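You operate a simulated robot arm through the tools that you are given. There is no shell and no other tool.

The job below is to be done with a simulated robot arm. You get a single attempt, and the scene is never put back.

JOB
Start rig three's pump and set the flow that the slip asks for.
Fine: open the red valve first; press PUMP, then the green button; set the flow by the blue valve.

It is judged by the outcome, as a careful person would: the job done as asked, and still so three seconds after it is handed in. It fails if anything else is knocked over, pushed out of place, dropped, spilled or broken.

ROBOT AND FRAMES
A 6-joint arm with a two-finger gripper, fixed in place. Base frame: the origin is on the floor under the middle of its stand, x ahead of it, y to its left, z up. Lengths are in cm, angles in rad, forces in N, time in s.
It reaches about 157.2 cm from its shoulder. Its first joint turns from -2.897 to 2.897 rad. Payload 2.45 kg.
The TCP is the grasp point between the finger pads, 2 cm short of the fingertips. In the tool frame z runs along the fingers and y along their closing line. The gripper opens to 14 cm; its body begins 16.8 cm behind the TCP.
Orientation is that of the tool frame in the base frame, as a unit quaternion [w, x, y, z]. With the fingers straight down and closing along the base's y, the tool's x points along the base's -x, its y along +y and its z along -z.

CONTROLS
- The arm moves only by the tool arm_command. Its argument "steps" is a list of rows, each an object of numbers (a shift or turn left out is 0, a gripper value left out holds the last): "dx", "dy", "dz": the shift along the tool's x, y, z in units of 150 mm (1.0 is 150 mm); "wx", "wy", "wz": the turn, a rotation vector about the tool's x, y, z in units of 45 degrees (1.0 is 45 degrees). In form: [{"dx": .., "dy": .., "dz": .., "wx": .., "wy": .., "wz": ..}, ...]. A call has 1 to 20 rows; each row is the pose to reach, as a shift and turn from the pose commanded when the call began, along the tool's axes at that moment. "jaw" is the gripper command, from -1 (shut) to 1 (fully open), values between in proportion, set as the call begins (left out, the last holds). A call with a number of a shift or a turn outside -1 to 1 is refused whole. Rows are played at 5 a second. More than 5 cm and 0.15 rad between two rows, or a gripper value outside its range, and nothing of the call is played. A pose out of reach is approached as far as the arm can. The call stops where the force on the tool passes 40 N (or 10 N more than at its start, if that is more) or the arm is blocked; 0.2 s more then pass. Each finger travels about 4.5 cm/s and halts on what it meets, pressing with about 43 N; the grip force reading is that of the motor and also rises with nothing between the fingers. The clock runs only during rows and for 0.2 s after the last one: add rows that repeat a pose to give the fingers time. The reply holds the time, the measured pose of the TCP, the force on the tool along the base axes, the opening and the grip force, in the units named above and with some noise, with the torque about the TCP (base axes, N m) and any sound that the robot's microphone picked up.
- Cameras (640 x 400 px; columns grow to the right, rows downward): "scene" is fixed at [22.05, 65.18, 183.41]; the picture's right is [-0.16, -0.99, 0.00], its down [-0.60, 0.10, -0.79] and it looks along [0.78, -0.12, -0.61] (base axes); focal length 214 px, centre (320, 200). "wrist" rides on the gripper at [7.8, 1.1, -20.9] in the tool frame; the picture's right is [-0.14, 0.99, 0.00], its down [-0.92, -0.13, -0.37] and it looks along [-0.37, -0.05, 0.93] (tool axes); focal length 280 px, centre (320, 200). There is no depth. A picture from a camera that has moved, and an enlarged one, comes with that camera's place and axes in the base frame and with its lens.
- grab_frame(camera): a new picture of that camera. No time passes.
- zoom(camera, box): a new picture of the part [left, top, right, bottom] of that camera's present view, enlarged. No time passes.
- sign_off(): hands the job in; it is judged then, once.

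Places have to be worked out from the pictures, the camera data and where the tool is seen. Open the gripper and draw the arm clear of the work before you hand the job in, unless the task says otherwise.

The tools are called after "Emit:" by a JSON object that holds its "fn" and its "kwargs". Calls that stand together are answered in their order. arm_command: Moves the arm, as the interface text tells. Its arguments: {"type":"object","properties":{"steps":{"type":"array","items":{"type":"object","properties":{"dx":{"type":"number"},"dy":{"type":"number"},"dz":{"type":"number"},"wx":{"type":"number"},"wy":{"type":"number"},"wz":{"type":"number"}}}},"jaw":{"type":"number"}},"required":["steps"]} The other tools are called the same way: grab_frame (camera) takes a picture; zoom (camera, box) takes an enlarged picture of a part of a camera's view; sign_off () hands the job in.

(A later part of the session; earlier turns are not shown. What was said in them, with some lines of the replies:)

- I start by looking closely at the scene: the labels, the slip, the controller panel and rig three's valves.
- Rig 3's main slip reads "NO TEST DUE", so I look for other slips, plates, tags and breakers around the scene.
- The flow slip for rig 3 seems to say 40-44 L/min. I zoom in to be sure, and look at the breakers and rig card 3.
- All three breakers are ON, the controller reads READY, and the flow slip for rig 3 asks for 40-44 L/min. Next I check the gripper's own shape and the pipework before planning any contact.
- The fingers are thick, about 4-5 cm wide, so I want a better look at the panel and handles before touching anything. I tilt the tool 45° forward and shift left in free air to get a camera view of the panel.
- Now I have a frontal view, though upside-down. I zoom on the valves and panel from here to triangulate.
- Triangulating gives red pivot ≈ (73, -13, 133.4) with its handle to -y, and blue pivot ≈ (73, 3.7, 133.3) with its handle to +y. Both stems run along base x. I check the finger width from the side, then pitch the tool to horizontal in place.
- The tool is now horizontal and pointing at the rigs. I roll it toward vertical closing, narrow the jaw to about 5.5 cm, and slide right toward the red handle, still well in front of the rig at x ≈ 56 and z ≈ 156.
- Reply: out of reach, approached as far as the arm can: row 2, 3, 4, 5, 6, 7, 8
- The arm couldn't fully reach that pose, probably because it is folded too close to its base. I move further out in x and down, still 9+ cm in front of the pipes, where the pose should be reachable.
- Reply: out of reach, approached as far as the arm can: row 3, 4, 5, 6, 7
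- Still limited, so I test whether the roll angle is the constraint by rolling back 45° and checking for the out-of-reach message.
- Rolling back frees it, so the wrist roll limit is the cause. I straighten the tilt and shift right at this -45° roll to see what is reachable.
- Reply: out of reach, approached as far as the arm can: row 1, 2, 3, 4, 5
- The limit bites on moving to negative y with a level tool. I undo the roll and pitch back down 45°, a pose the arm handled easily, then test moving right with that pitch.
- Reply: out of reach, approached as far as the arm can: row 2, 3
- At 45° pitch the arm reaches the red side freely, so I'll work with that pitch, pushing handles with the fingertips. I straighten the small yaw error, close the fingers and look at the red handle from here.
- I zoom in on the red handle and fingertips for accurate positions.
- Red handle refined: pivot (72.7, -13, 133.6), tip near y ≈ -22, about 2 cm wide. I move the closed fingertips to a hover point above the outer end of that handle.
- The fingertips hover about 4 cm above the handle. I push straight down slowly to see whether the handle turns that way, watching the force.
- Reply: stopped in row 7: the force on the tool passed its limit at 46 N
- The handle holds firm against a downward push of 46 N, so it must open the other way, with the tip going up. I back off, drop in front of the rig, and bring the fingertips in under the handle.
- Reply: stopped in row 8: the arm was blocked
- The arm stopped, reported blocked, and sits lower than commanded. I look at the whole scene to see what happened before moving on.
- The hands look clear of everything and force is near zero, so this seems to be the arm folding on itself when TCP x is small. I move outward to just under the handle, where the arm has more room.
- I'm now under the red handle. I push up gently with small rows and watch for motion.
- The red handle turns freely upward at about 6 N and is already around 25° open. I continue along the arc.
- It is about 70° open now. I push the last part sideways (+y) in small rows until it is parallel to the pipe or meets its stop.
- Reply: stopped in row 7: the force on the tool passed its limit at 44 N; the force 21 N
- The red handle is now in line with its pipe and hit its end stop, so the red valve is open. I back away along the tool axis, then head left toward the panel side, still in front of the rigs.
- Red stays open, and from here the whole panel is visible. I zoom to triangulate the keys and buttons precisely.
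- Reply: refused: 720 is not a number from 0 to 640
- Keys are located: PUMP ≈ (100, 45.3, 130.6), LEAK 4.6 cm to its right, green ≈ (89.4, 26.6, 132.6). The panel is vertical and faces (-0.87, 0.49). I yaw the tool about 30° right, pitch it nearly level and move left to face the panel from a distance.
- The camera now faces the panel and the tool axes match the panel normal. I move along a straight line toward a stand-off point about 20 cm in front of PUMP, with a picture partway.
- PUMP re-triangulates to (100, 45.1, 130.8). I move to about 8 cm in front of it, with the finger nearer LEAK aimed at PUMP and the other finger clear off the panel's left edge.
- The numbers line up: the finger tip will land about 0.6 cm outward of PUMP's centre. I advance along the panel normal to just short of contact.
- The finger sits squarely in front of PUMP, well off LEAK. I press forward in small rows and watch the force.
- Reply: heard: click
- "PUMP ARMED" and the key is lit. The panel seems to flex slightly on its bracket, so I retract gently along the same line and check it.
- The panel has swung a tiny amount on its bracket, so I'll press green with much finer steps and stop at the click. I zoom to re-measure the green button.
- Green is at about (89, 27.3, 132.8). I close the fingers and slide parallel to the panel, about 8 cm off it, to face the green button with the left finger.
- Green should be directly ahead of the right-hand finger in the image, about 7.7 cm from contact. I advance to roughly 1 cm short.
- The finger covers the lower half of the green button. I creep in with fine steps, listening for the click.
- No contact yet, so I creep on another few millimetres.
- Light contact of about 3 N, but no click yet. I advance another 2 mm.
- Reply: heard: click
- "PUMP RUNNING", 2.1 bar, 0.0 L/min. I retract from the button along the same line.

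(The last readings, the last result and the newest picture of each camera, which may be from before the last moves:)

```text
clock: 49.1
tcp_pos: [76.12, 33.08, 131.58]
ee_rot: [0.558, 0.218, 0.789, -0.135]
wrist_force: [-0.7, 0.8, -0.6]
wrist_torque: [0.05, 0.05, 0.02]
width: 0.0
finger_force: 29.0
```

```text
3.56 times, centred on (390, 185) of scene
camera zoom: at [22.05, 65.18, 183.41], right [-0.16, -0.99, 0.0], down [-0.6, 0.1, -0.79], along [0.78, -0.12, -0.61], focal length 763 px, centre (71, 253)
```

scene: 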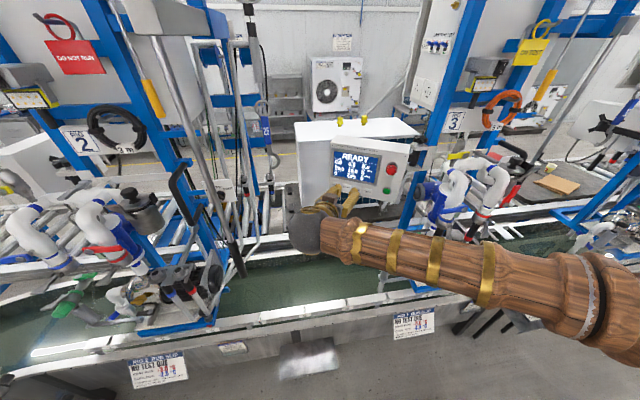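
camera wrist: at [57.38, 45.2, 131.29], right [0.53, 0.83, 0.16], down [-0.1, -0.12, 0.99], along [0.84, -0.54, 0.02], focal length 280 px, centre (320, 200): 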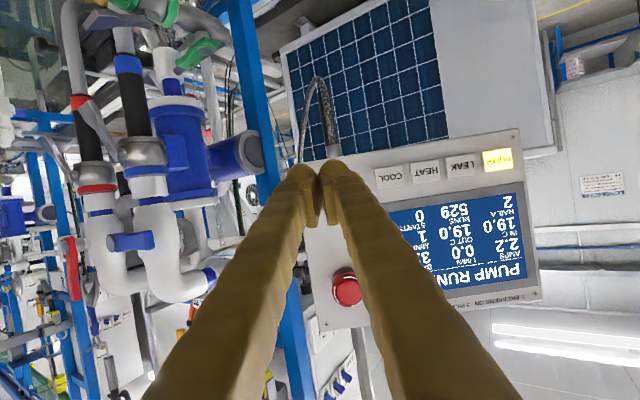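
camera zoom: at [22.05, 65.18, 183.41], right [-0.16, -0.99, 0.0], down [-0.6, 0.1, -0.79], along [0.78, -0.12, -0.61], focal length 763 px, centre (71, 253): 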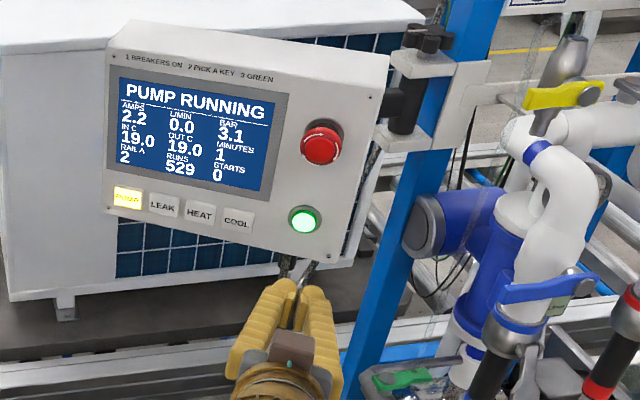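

The pump is running at 3.1 bar with zero flow, so I go straight to the blue valve. I drop below handle height, then slide right to get under the blue handle's outer end.

Emit:
{"fn": "arm_command", "kwargs": {"steps": [{"dx": 0.085, "dy": -0.19, "dz": 0.114}, {"dx": 0.17, "dy": -0.38, "dz": 0.228}, {"dx": 0.255, "dy": -0.568, "dz": 0.341}, {"dx": 0.255, "dy": -0.568, "dz": 0.341}]}}

Emit:
{"fn": "arm_command", "kwargs": {"steps": [{"dx": -0.033, "dy": -0.184, "dz": 0.076}, {"dx": -0.066, "dy": -0.368, "dz": 0.152}, {"dx": -0.099, "dy": -0.551, "dz": 0.227}, {"dx": -0.132, "dy": -0.735, "dz": 0.303}, {"dx": -0.132, "dy": -0.735, "dz": 0.303}]}}

Emit:
{"fn": "grab_frame", "kwargs": {"camera": "wrist"}}

Emit:
{"fn": "zoom", "kwargs": {"camera": "scene", "box": [340, 140, 520, 250]}}

```text
clock: 50.1
tcp_pos: [74.95, 24.15, 126.15]
ee_rot: [0.557, 0.219, 0.79, -0.136]
wrist_force: [0.5, -0.2, 0.0]
wrist_torque: [0.03, 0.03, -0.01]
width: 0.01
finger_force: 29.5
```

```text
clock: 51.3
tcp_pos: [73.82, 12.02, 125.92]
ee_rot: [0.557, 0.219, 0.789, -0.137]
wrist_force: [-0.4, 0.0, 0.0]
wrist_torque: [0.03, -0.01, 0.02]
width: 0.0
finger_force: 29.2
```

```text
taken
camera wrist: at [55.07, 24.08, 125.71], right [0.53, 0.83, 0.16], down [-0.1, -0.12, 0.99], along [0.84, -0.54, 0.02], focal length 280 px, centre (320, 200)
```

wrist: 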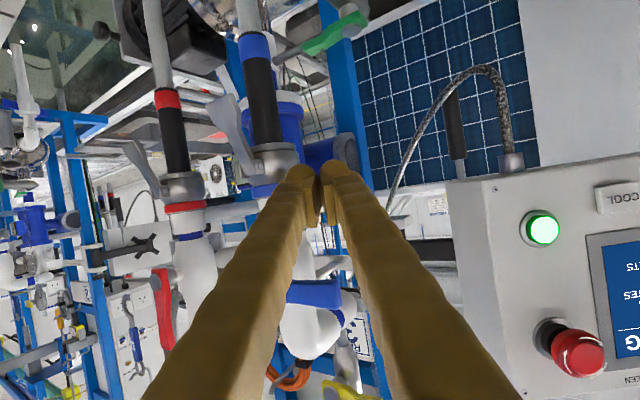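

```text
3.56 times, centred on (430, 195) of scene
camera zoom: at [22.05, 65.18, 183.41], right [-0.16, -0.99, 0.0], down [-0.6, 0.1, -0.79], along [0.78, -0.12, -0.61], focal length 763 px, centre (-71, 218)
```

zoom: 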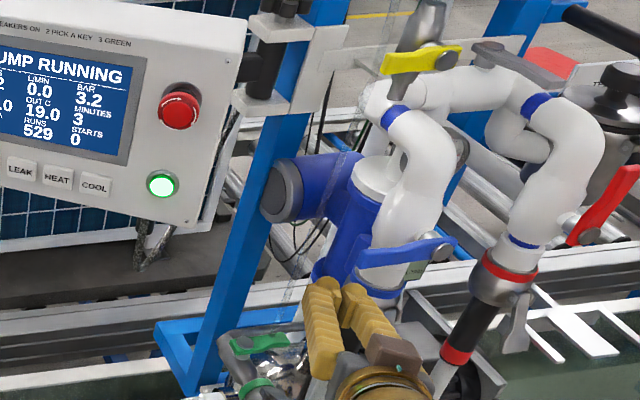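

I'm under the blue handle; red is still open and the panel is readable. I raise gently to test whether blue opens upward.

Emit:
{"fn": "arm_command", "kwargs": {"steps": [{"dx": -0.125, "dy": 0.004, "dz": -0.045}, {"dx": -0.226, "dy": 0.007, "dz": -0.082}, {"dx": -0.257, "dy": 0.008, "dz": -0.093}, {"dx": -0.282, "dy": 0.009, "dz": -0.102}, {"dx": -0.307, "dy": 0.009, "dz": -0.111}]}}

Emit:
{"fn": "zoom", "kwargs": {"camera": "scene", "box": [340, 140, 520, 250]}}

Emit:
{"fn": "grab_frame", "kwargs": {"camera": "wrist"}}

```text
clock: 52.5
tcp_pos: [73.83, 12.02, 131.04]
ee_rot: [0.558, 0.218, 0.789, -0.136]
wrist_force: [-2.5, 1.5, -3.0]
wrist_torque: [-0.03, -0.09, 0.01]
width: 0.0
finger_force: 29.5
```

```text
3.56 times, centred on (430, 195) of scene
camera zoom: at [22.05, 65.18, 183.41], right [-0.16, -0.99, 0.0], down [-0.6, 0.1, -0.79], along [0.78, -0.12, -0.61], focal length 763 px, centre (-71, 218)
```

zoom: 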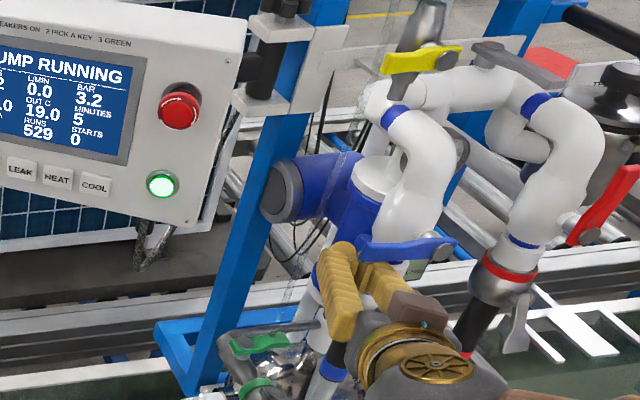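

```text
taken
camera wrist: at [55.06, 24.05, 130.66], right [0.53, 0.83, 0.16], down [-0.1, -0.12, 0.99], along [0.84, -0.54, 0.02], focal length 280 px, centre (320, 200)
```

wrist: 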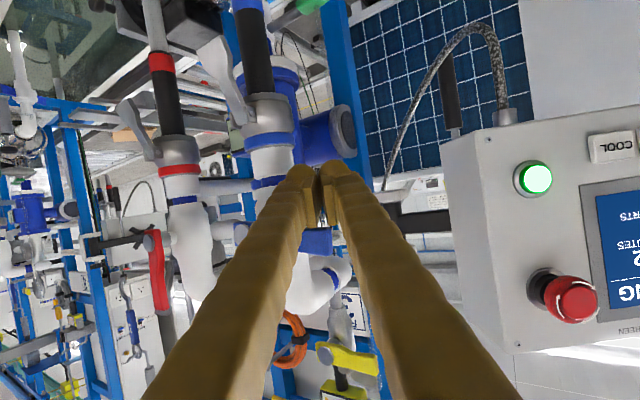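

The blue handle turns upward with only ~4 N; flow is still 0 this close to shut. I continue up the arc in a small step and read the panel.

Emit:
{"fn": "arm_command", "kwargs": {"steps": [{"dx": -0.036, "dy": 0.014, "dz": -0.021}, {"dx": -0.072, "dy": 0.028, "dz": -0.042}, {"dx": -0.108, "dy": 0.0417, "dz": -0.0623}, {"dx": -0.108, "dy": 0.0417, "dz": -0.0623}]}}

Emit:
{"fn": "zoom", "kwargs": {"camera": "scene", "box": [330, 140, 470, 230]}}

```text
clock: 53.5
tcp_pos: [73.83, 12.81, 132.8]
ee_rot: [0.557, 0.218, 0.79, -0.135]
wrist_force: [-2.8, 0.8, -5.2]
wrist_torque: [0.07, -0.14, -0.05]
width: 0.02
finger_force: 29.3
```

```text
4.44 times, centred on (400, 185) of scene
camera zoom: at [22.05, 65.18, 183.41], right [-0.16, -0.99, 0.0], down [-0.6, 0.1, -0.79], along [0.78, -0.12, -0.61], focal length 953 px, centre (-36, 267)
```

zoom: 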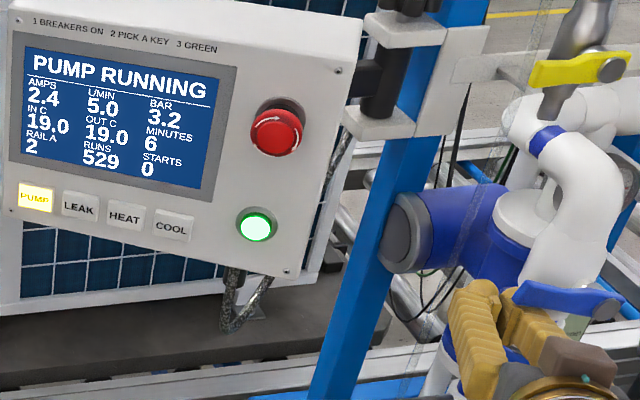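

Flow is 5.0 L/min at roughly 20°. I continue another ~10°.

Emit:
{"fn": "arm_command", "kwargs": {"steps": [{"dx": -0.032, "dy": -0.003, "dz": -0.0093}, {"dx": -0.064, "dy": -0.006, "dz": -0.0186}, {"dx": -0.0966, "dy": -0.0087, "dz": -0.0279}, {"dx": -0.0966, "dy": -0.0087, "dz": -0.0279}, {"dx": -0.0966, "dy": -0.0087, "dz": -0.0279}]}}

Emit:
{"fn": "zoom", "kwargs": {"camera": "scene", "box": [330, 140, 470, 230]}}

```text
clock: 54.7
tcp_pos: [73.87, 12.39, 134.34]
ee_rot: [0.557, 0.218, 0.79, -0.135]
wrist_force: [1.3, 0.8, -4.4]
wrist_torque: [0.1, -0.06, 0.03]
width: 0.0
finger_force: 28.7
```

```text
4.44 times, centred on (400, 185) of scene
camera zoom: at [22.05, 65.18, 183.41], right [-0.16, -0.99, 0.0], down [-0.6, 0.1, -0.79], along [0.78, -0.12, -0.61], focal length 953 px, centre (-36, 267)
```

zoom: 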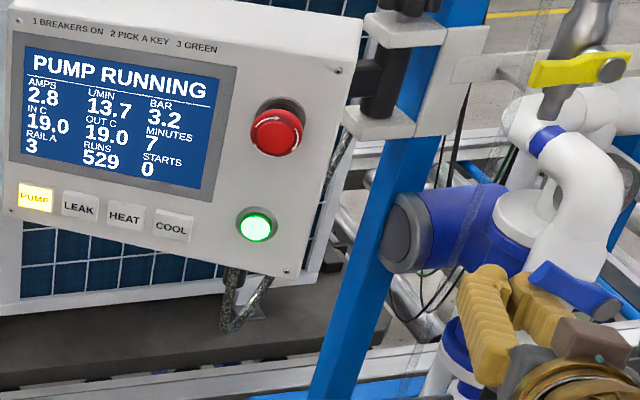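

13.7 L/min now, roughly 0.9 L/min per degree. I continue up to about 45°.

Emit:
{"fn": "arm_command", "kwargs": {"steps": [{"dx": -0.033, "dy": -0.005, "dz": -0.0084}, {"dx": -0.065, "dy": -0.0094, "dz": -0.0167}, {"dx": -0.098, "dy": -0.014, "dz": -0.025}, {"dx": -0.13, "dy": -0.0188, "dz": -0.0334}, {"dx": -0.13, "dy": -0.0188, "dz": -0.0334}, {"dx": -0.13, "dy": -0.0188, "dz": -0.0334}]}}

Emit:
{"fn": "zoom", "kwargs": {"camera": "scene", "box": [330, 140, 470, 230]}}

```text
clock: 56.1
tcp_pos: [74.01, 12.24, 136.22]
ee_rot: [0.557, 0.218, 0.79, -0.136]
wrist_force: [-1.2, 1.4, -3.4]
wrist_torque: [0.05, -0.05, -0.01]
width: 0.01
finger_force: 29.2
```

```text
4.44 times, centred on (400, 185) of scene
camera zoom: at [22.05, 65.18, 183.41], right [-0.16, -0.99, 0.0], down [-0.6, 0.1, -0.79], along [0.78, -0.12, -0.61], focal length 953 px, centre (-36, 267)
```

zoom: 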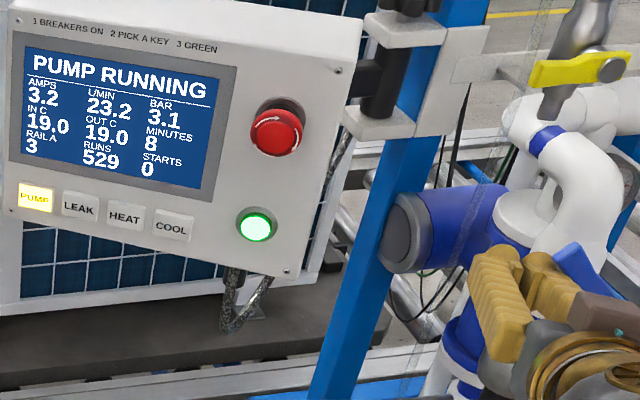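

23.2 L/min. I continue about 11° further, now curving toward -y.

Emit:
{"fn": "arm_command", "kwargs": {"steps": [{"dx": -0.034, "dy": -0.019, "dz": 0.0}, {"dx": -0.068, "dy": -0.038, "dz": 0.0}, {"dx": -0.101, "dy": -0.0568, "dz": -0.0006}, {"dx": -0.101, "dy": -0.0568, "dz": -0.0006}, {"dx": -0.101, "dy": -0.0568, "dz": -0.0006}]}}

Emit:
{"fn": "zoom", "kwargs": {"camera": "scene", "box": [330, 140, 470, 230]}}

Emit:
{"fn": "grab_frame", "kwargs": {"camera": "wrist"}}

```text
clock: 57.3
tcp_pos: [73.89, 11.05, 137.8]
ee_rot: [0.557, 0.218, 0.789, -0.136]
wrist_force: [-0.1, 2.9, 0.3]
wrist_torque: [-0.04, 0.0, -0.02]
width: 0.0
finger_force: 29.5
```

```text
4.44 times, centred on (400, 185) of scene
camera zoom: at [22.05, 65.18, 183.41], right [-0.16, -0.99, 0.0], down [-0.6, 0.1, -0.79], along [0.78, -0.12, -0.61], focal length 953 px, centre (-36, 267)
```

zoom: 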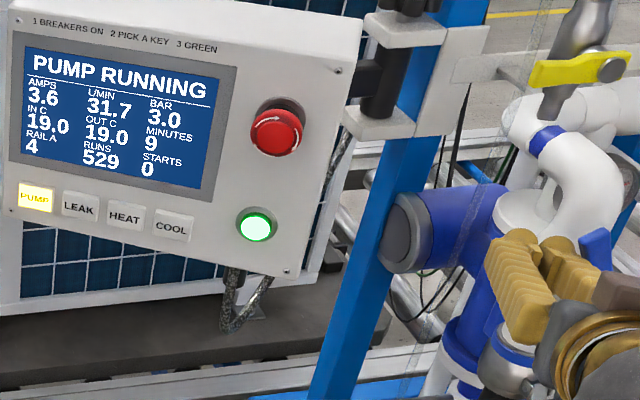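

```text
taken
camera wrist: at [55.15, 23.13, 137.45], right [0.53, 0.83, 0.16], down [-0.11, -0.12, 0.99], along [0.84, -0.54, 0.02], focal length 280 px, centre (320, 200)
```

wrist: 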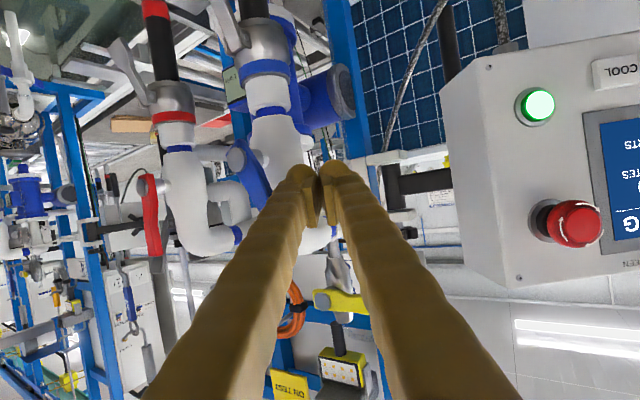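

31.7 L/min. About 10° remain, so I take a smaller tangential step of about 0.9 cm.

Emit:
{"fn": "arm_command", "kwargs": {"steps": [{"dx": -0.012, "dy": -0.015, "dz": 0.005}, {"dx": -0.0235, "dy": -0.03, "dz": 0.01}, {"dx": -0.0353, "dy": -0.0455, "dz": 0.0153}, {"dx": -0.0353, "dy": -0.0455, "dz": 0.0153}, {"dx": -0.0353, "dy": -0.0455, "dz": 0.0153}]}}

Emit:
{"fn": "zoom", "kwargs": {"camera": "scene", "box": [330, 140, 470, 230]}}

```text
clock: 58.5
tcp_pos: [74.03, 10.3, 138.09]
ee_rot: [0.557, 0.218, 0.79, -0.135]
wrist_force: [3.5, 4.8, 0.5]
wrist_torque: [-0.06, 0.01, 0.06]
width: 0.0
finger_force: 29.0
```

```text
4.44 times, centred on (400, 185) of scene
camera zoom: at [22.05, 65.18, 183.41], right [-0.16, -0.99, 0.0], down [-0.6, 0.1, -0.79], along [0.78, -0.12, -0.61], focal length 953 px, centre (-36, 267)
```

zoom: 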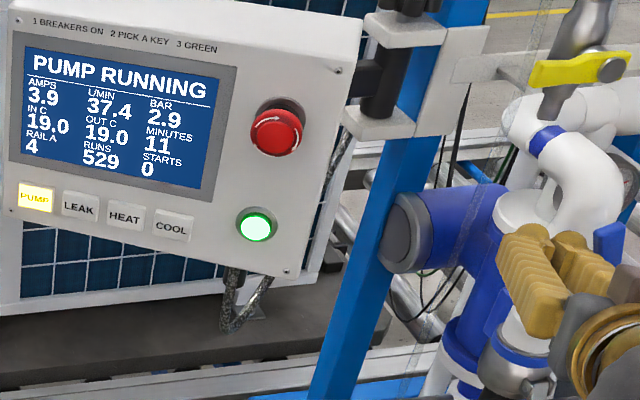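

37.4 L/min at about 7 L/min per cm. I take a final step of about 0.5 cm, then hold to let it settle.

Emit:
{"fn": "arm_command", "kwargs": {"steps": [{"dx": -0.0096, "dy": -0.0148, "dz": 0.0057}, {"dx": -0.0185, "dy": -0.0285, "dz": 0.0109}, {"dx": -0.0185, "dy": -0.0285, "dz": 0.0109}, {"dx": -0.0185, "dy": -0.0285, "dz": 0.0109}, {"dx": -0.0185, "dy": -0.0285, "dz": 0.0109}, {"dx": -0.0185, "dy": -0.0285, "dz": 0.0109}]}}

Emit:
{"fn": "zoom", "kwargs": {"camera": "scene", "box": [330, 140, 470, 230]}}

```text
clock: 59.9
tcp_pos: [73.97, 9.78, 138.2]
ee_rot: [0.556, 0.219, 0.79, -0.136]
wrist_force: [1.8, 4.5, -0.5]
wrist_torque: [0.0, 0.01, 0.04]
width: 0.0
finger_force: 29.6
```

```text
4.44 times, centred on (400, 185) of scene
camera zoom: at [22.05, 65.18, 183.41], right [-0.16, -0.99, 0.0], down [-0.6, 0.1, -0.79], along [0.78, -0.12, -0.61], focal length 953 px, centre (-36, 267)
```

zoom: 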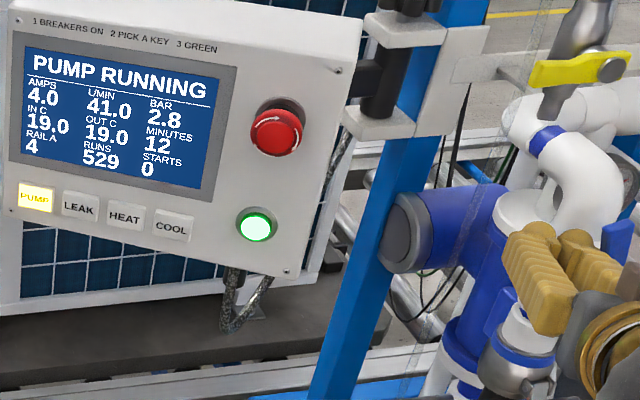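

41.0 L/min, inside the 40-44 band. I nudge about 1.5 mm more to sit nearer the middle, then hold.

Emit:
{"fn": "arm_command", "kwargs": {"steps": [{"dx": -0.0035, "dy": -0.0075, "dz": 0.003}, {"dx": -0.0035, "dy": -0.0075, "dz": 0.003}, {"dx": -0.0035, "dy": -0.0075, "dz": 0.003}, {"dx": -0.0035, "dy": -0.0075, "dz": 0.003}]}}

Emit:
{"fn": "zoom", "kwargs": {"camera": "scene", "box": [330, 140, 470, 230]}}

```text
clock: 60.9
tcp_pos: [73.78, 9.67, 138.28]
ee_rot: [0.558, 0.218, 0.79, -0.135]
wrist_force: [1.9, 3.5, -2.6]
wrist_torque: [0.04, 0.03, 0.02]
width: 0.01
finger_force: 29.4
```

```text
4.44 times, centred on (400, 185) of scene
camera zoom: at [22.05, 65.18, 183.41], right [-0.16, -0.99, 0.0], down [-0.6, 0.1, -0.79], along [0.78, -0.12, -0.61], focal length 953 px, centre (-36, 267)
```

zoom: 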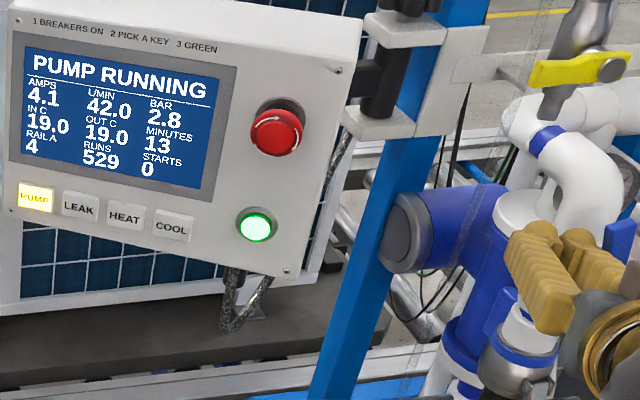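

42.0 L/min. I ease off the handle sideways (+y), away from it, then draw back and up.

Emit:
{"fn": "arm_command", "kwargs": {"steps": [{"dx": 0.0128, "dy": 0.058, "dz": -0.0305}, {"dx": 0.0256, "dy": 0.1157, "dz": -0.0611}, {"dx": 0.0512, "dy": 0.2315, "dz": -0.1221}, {"dx": 0.011, "dy": 0.3, "dz": -0.299}, {"dx": -0.0292, "dy": 0.3695, "dz": -0.4765}, {"dx": -0.132, "dy": 0.44, "dz": -0.677}, {"dx": -0.235, "dy": 0.511, "dz": -0.876}, {"dx": -0.235, "dy": 0.511, "dz": -0.876}]}}

Emit:
{"fn": "zoom", "kwargs": {"camera": "scene", "box": [330, 130, 530, 260]}}

Emit:
{"fn": "grab_frame", "kwargs": {"camera": "wrist"}}

```text
clock: 62.7
tcp_pos: [67.96, 21.52, 146.54]
ee_rot: [0.557, 0.218, 0.79, -0.136]
wrist_force: [-0.7, -0.8, -0.9]
wrist_torque: [0.0, -0.01, -0.04]
width: 0.0
finger_force: 29.4
```

```text
3.08 times, centred on (430, 195) of scene
camera zoom: at [22.05, 65.18, 183.41], right [-0.16, -0.99, 0.0], down [-0.6, 0.1, -0.79], along [0.78, -0.12, -0.61], focal length 660 px, centre (-18, 215)
```

zoom: 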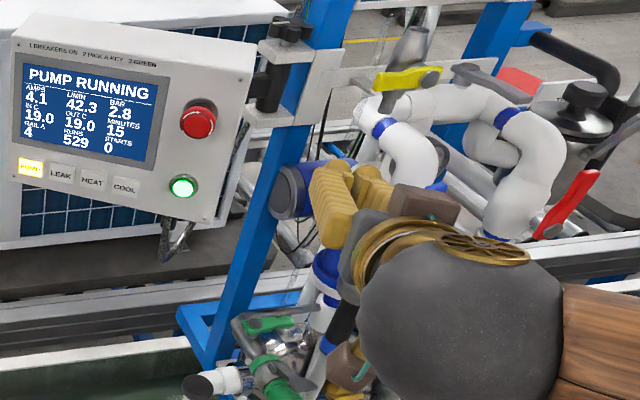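

```text
taken
camera wrist: at [49.34, 33.53, 146.2], right [0.53, 0.83, 0.16], down [-0.1, -0.12, 0.99], along [0.84, -0.54, 0.02], focal length 280 px, centre (320, 200)
```

wrist: 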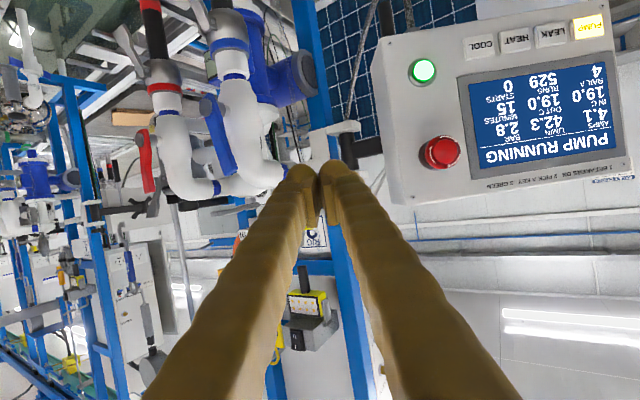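

Flow reads 42.3 L/min with the hand off the valve. I rise further clear, open the gripper, and let a few seconds pass to check it's stable.

Emit:
{"fn": "arm_command", "kwargs": {"steps": [{"dx": -0.15, "dy": 0.047, "dz": -0.12}, {"dx": -0.3, "dy": 0.094, "dz": -0.24}, {"dx": -0.45, "dy": 0.14, "dz": -0.36}, {"dx": -0.6, "dy": 0.187, "dz": -0.48}, {"dx": -0.6, "dy": 0.187, "dz": -0.48}, {"dx": -0.6, "dy": 0.187, "dz": -0.48}, {"dx": -0.6, "dy": 0.187, "dz": -0.48}, {"dx": -0.6, "dy": 0.187, "dz": -0.48}, {"dx": -0.6, "dy": 0.187, "dz": -0.48}, {"dx": -0.6, "dy": 0.187, "dz": -0.48}, {"dx": -0.6, "dy": 0.187, "dz": -0.48}, {"dx": -0.6, "dy": 0.187, "dz": -0.48}, {"dx": -0.6, "dy": 0.187, "dz": -0.48}, {"dx": -0.6, "dy": 0.187, "dz": -0.48}], "jaw": 1}}

Emit:
{"fn": "grab_frame", "kwargs": {"camera": "scene"}}

Emit:
{"fn": "zoom", "kwargs": {"camera": "scene", "box": [300, 130, 420, 215]}}

Emit:
{"fn": "grab_frame", "kwargs": {"camera": "wrist"}}

```text
clock: 65.7
tcp_pos: [66.06, 25.58, 157.33]
ee_rot: [0.557, 0.218, 0.79, -0.135]
wrist_force: [-0.8, 0.2, 0.6]
wrist_torque: [-0.02, -0.01, -0.02]
width: 14.02
finger_force: 0.0
```

```text
taken
```

scene: 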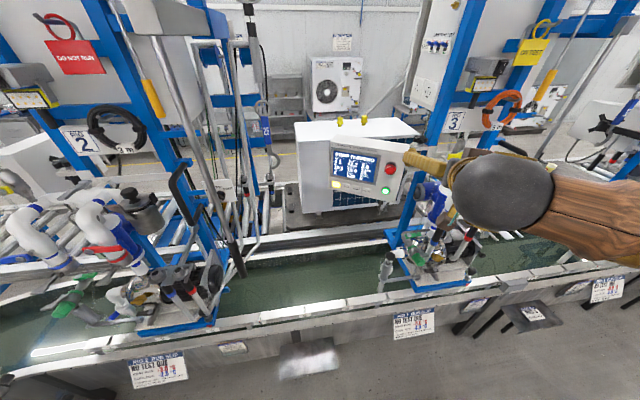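

```text
4.71 times, centred on (360, 172) of scene
camera zoom: at [22.05, 65.18, 183.41], right [-0.16, -0.99, 0.0], down [-0.6, 0.1, -0.79], along [0.78, -0.12, -0.61], focal length 1009 px, centre (132, 329)
```

zoom: 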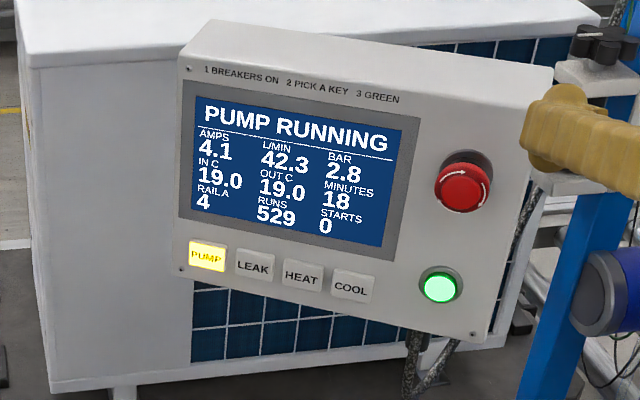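

```text
taken
camera wrist: at [47.24, 37.62, 157.03], right [0.53, 0.83, 0.16], down [-0.1, -0.12, 0.99], along [0.84, -0.54, 0.02], focal length 280 px, centre (320, 200)
```

wrist: 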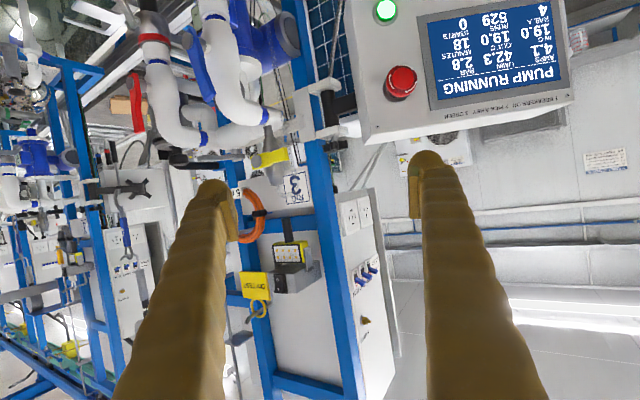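

The flow is steady at 42.3 L/min with the pump running, red fully open and everything else in place. I draw the arm a bit further back for clearance and check once more.

Emit:
{"fn": "arm_command", "kwargs": {"steps": [{"dx": -0.15, "dz": -0.15}, {"dx": -0.3, "dz": -0.3}, {"dx": -0.45, "dz": -0.45}, {"dx": -0.45, "dz": -0.45}, {"dx": -0.45, "dz": -0.45}, {"dx": -0.45, "dz": -0.45}, {"dx": -0.45, "dz": -0.45}, {"dx": -0.45, "dz": -0.45}]}}

Emit:
{"fn": "zoom", "kwargs": {"camera": "scene", "box": [300, 130, 540, 290]}}

Emit:
{"fn": "grab_frame", "kwargs": {"camera": "wrist"}}

```text
clock: 67.5
tcp_pos: [62.26, 27.31, 166.17]
ee_rot: [0.557, 0.219, 0.79, -0.136]
wrist_force: [-0.6, -0.3, -0.9]
wrist_torque: [0.02, 0.01, -0.03]
width: 14.01
finger_force: 0.2
```

```text
2.50 times, centred on (420, 210) of scene
camera zoom: at [22.05, 65.18, 183.41], right [-0.16, -0.99, 0.0], down [-0.6, 0.1, -0.79], along [0.78, -0.12, -0.61], focal length 536 px, centre (70, 175)
```

zoom: 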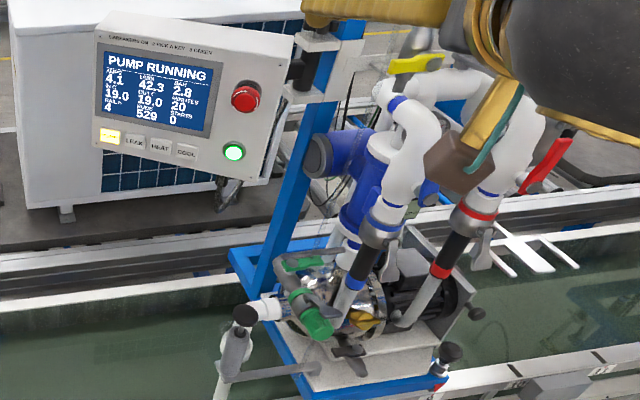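

```text
taken
camera wrist: at [43.51, 39.28, 165.83], right [0.53, 0.83, 0.16], down [-0.1, -0.12, 0.99], along [0.84, -0.54, 0.02], focal length 280 px, centre (320, 200)
```

wrist: 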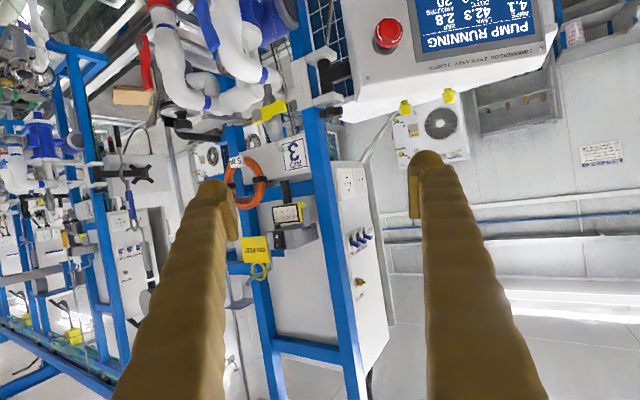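

The panel reads PUMP RUNNING at a steady 42.3 L/min, within the slip's 40-44 L/min. The red valve is open, the arm is clear and the gripper is open, so I hand the job in.

Emit:
{"fn": "sign_off", "kwargs": {}}

```text
The job is handed in.
```

Rig three's pump is running at a steady 42.3 L/min, inside the 40–44 L/min on its flow slip.

- **Red valve:** I opened it first. Its handle turns upward; I pushed it down first to find the direction and it held firm at 46 N, then it opened fully to its stop.
- **Start:** I pressed PUMP (the panel showed PUMP ARMED), then the green button (PUMP RUNNING). No other key was pressed.
- **Flow:** I opened the blue valve gradually to 42.0 L/min. After I let go it read 42.3 L/min for about five seconds, with the panel showing 2.8 bar.
- **Panel moved slightly:** pressing PUMP swung the control panel about half a centimetre on its bracket, and it stayed there. I saw nothing else disturbed.

The arm is drawn back with the gripper open.
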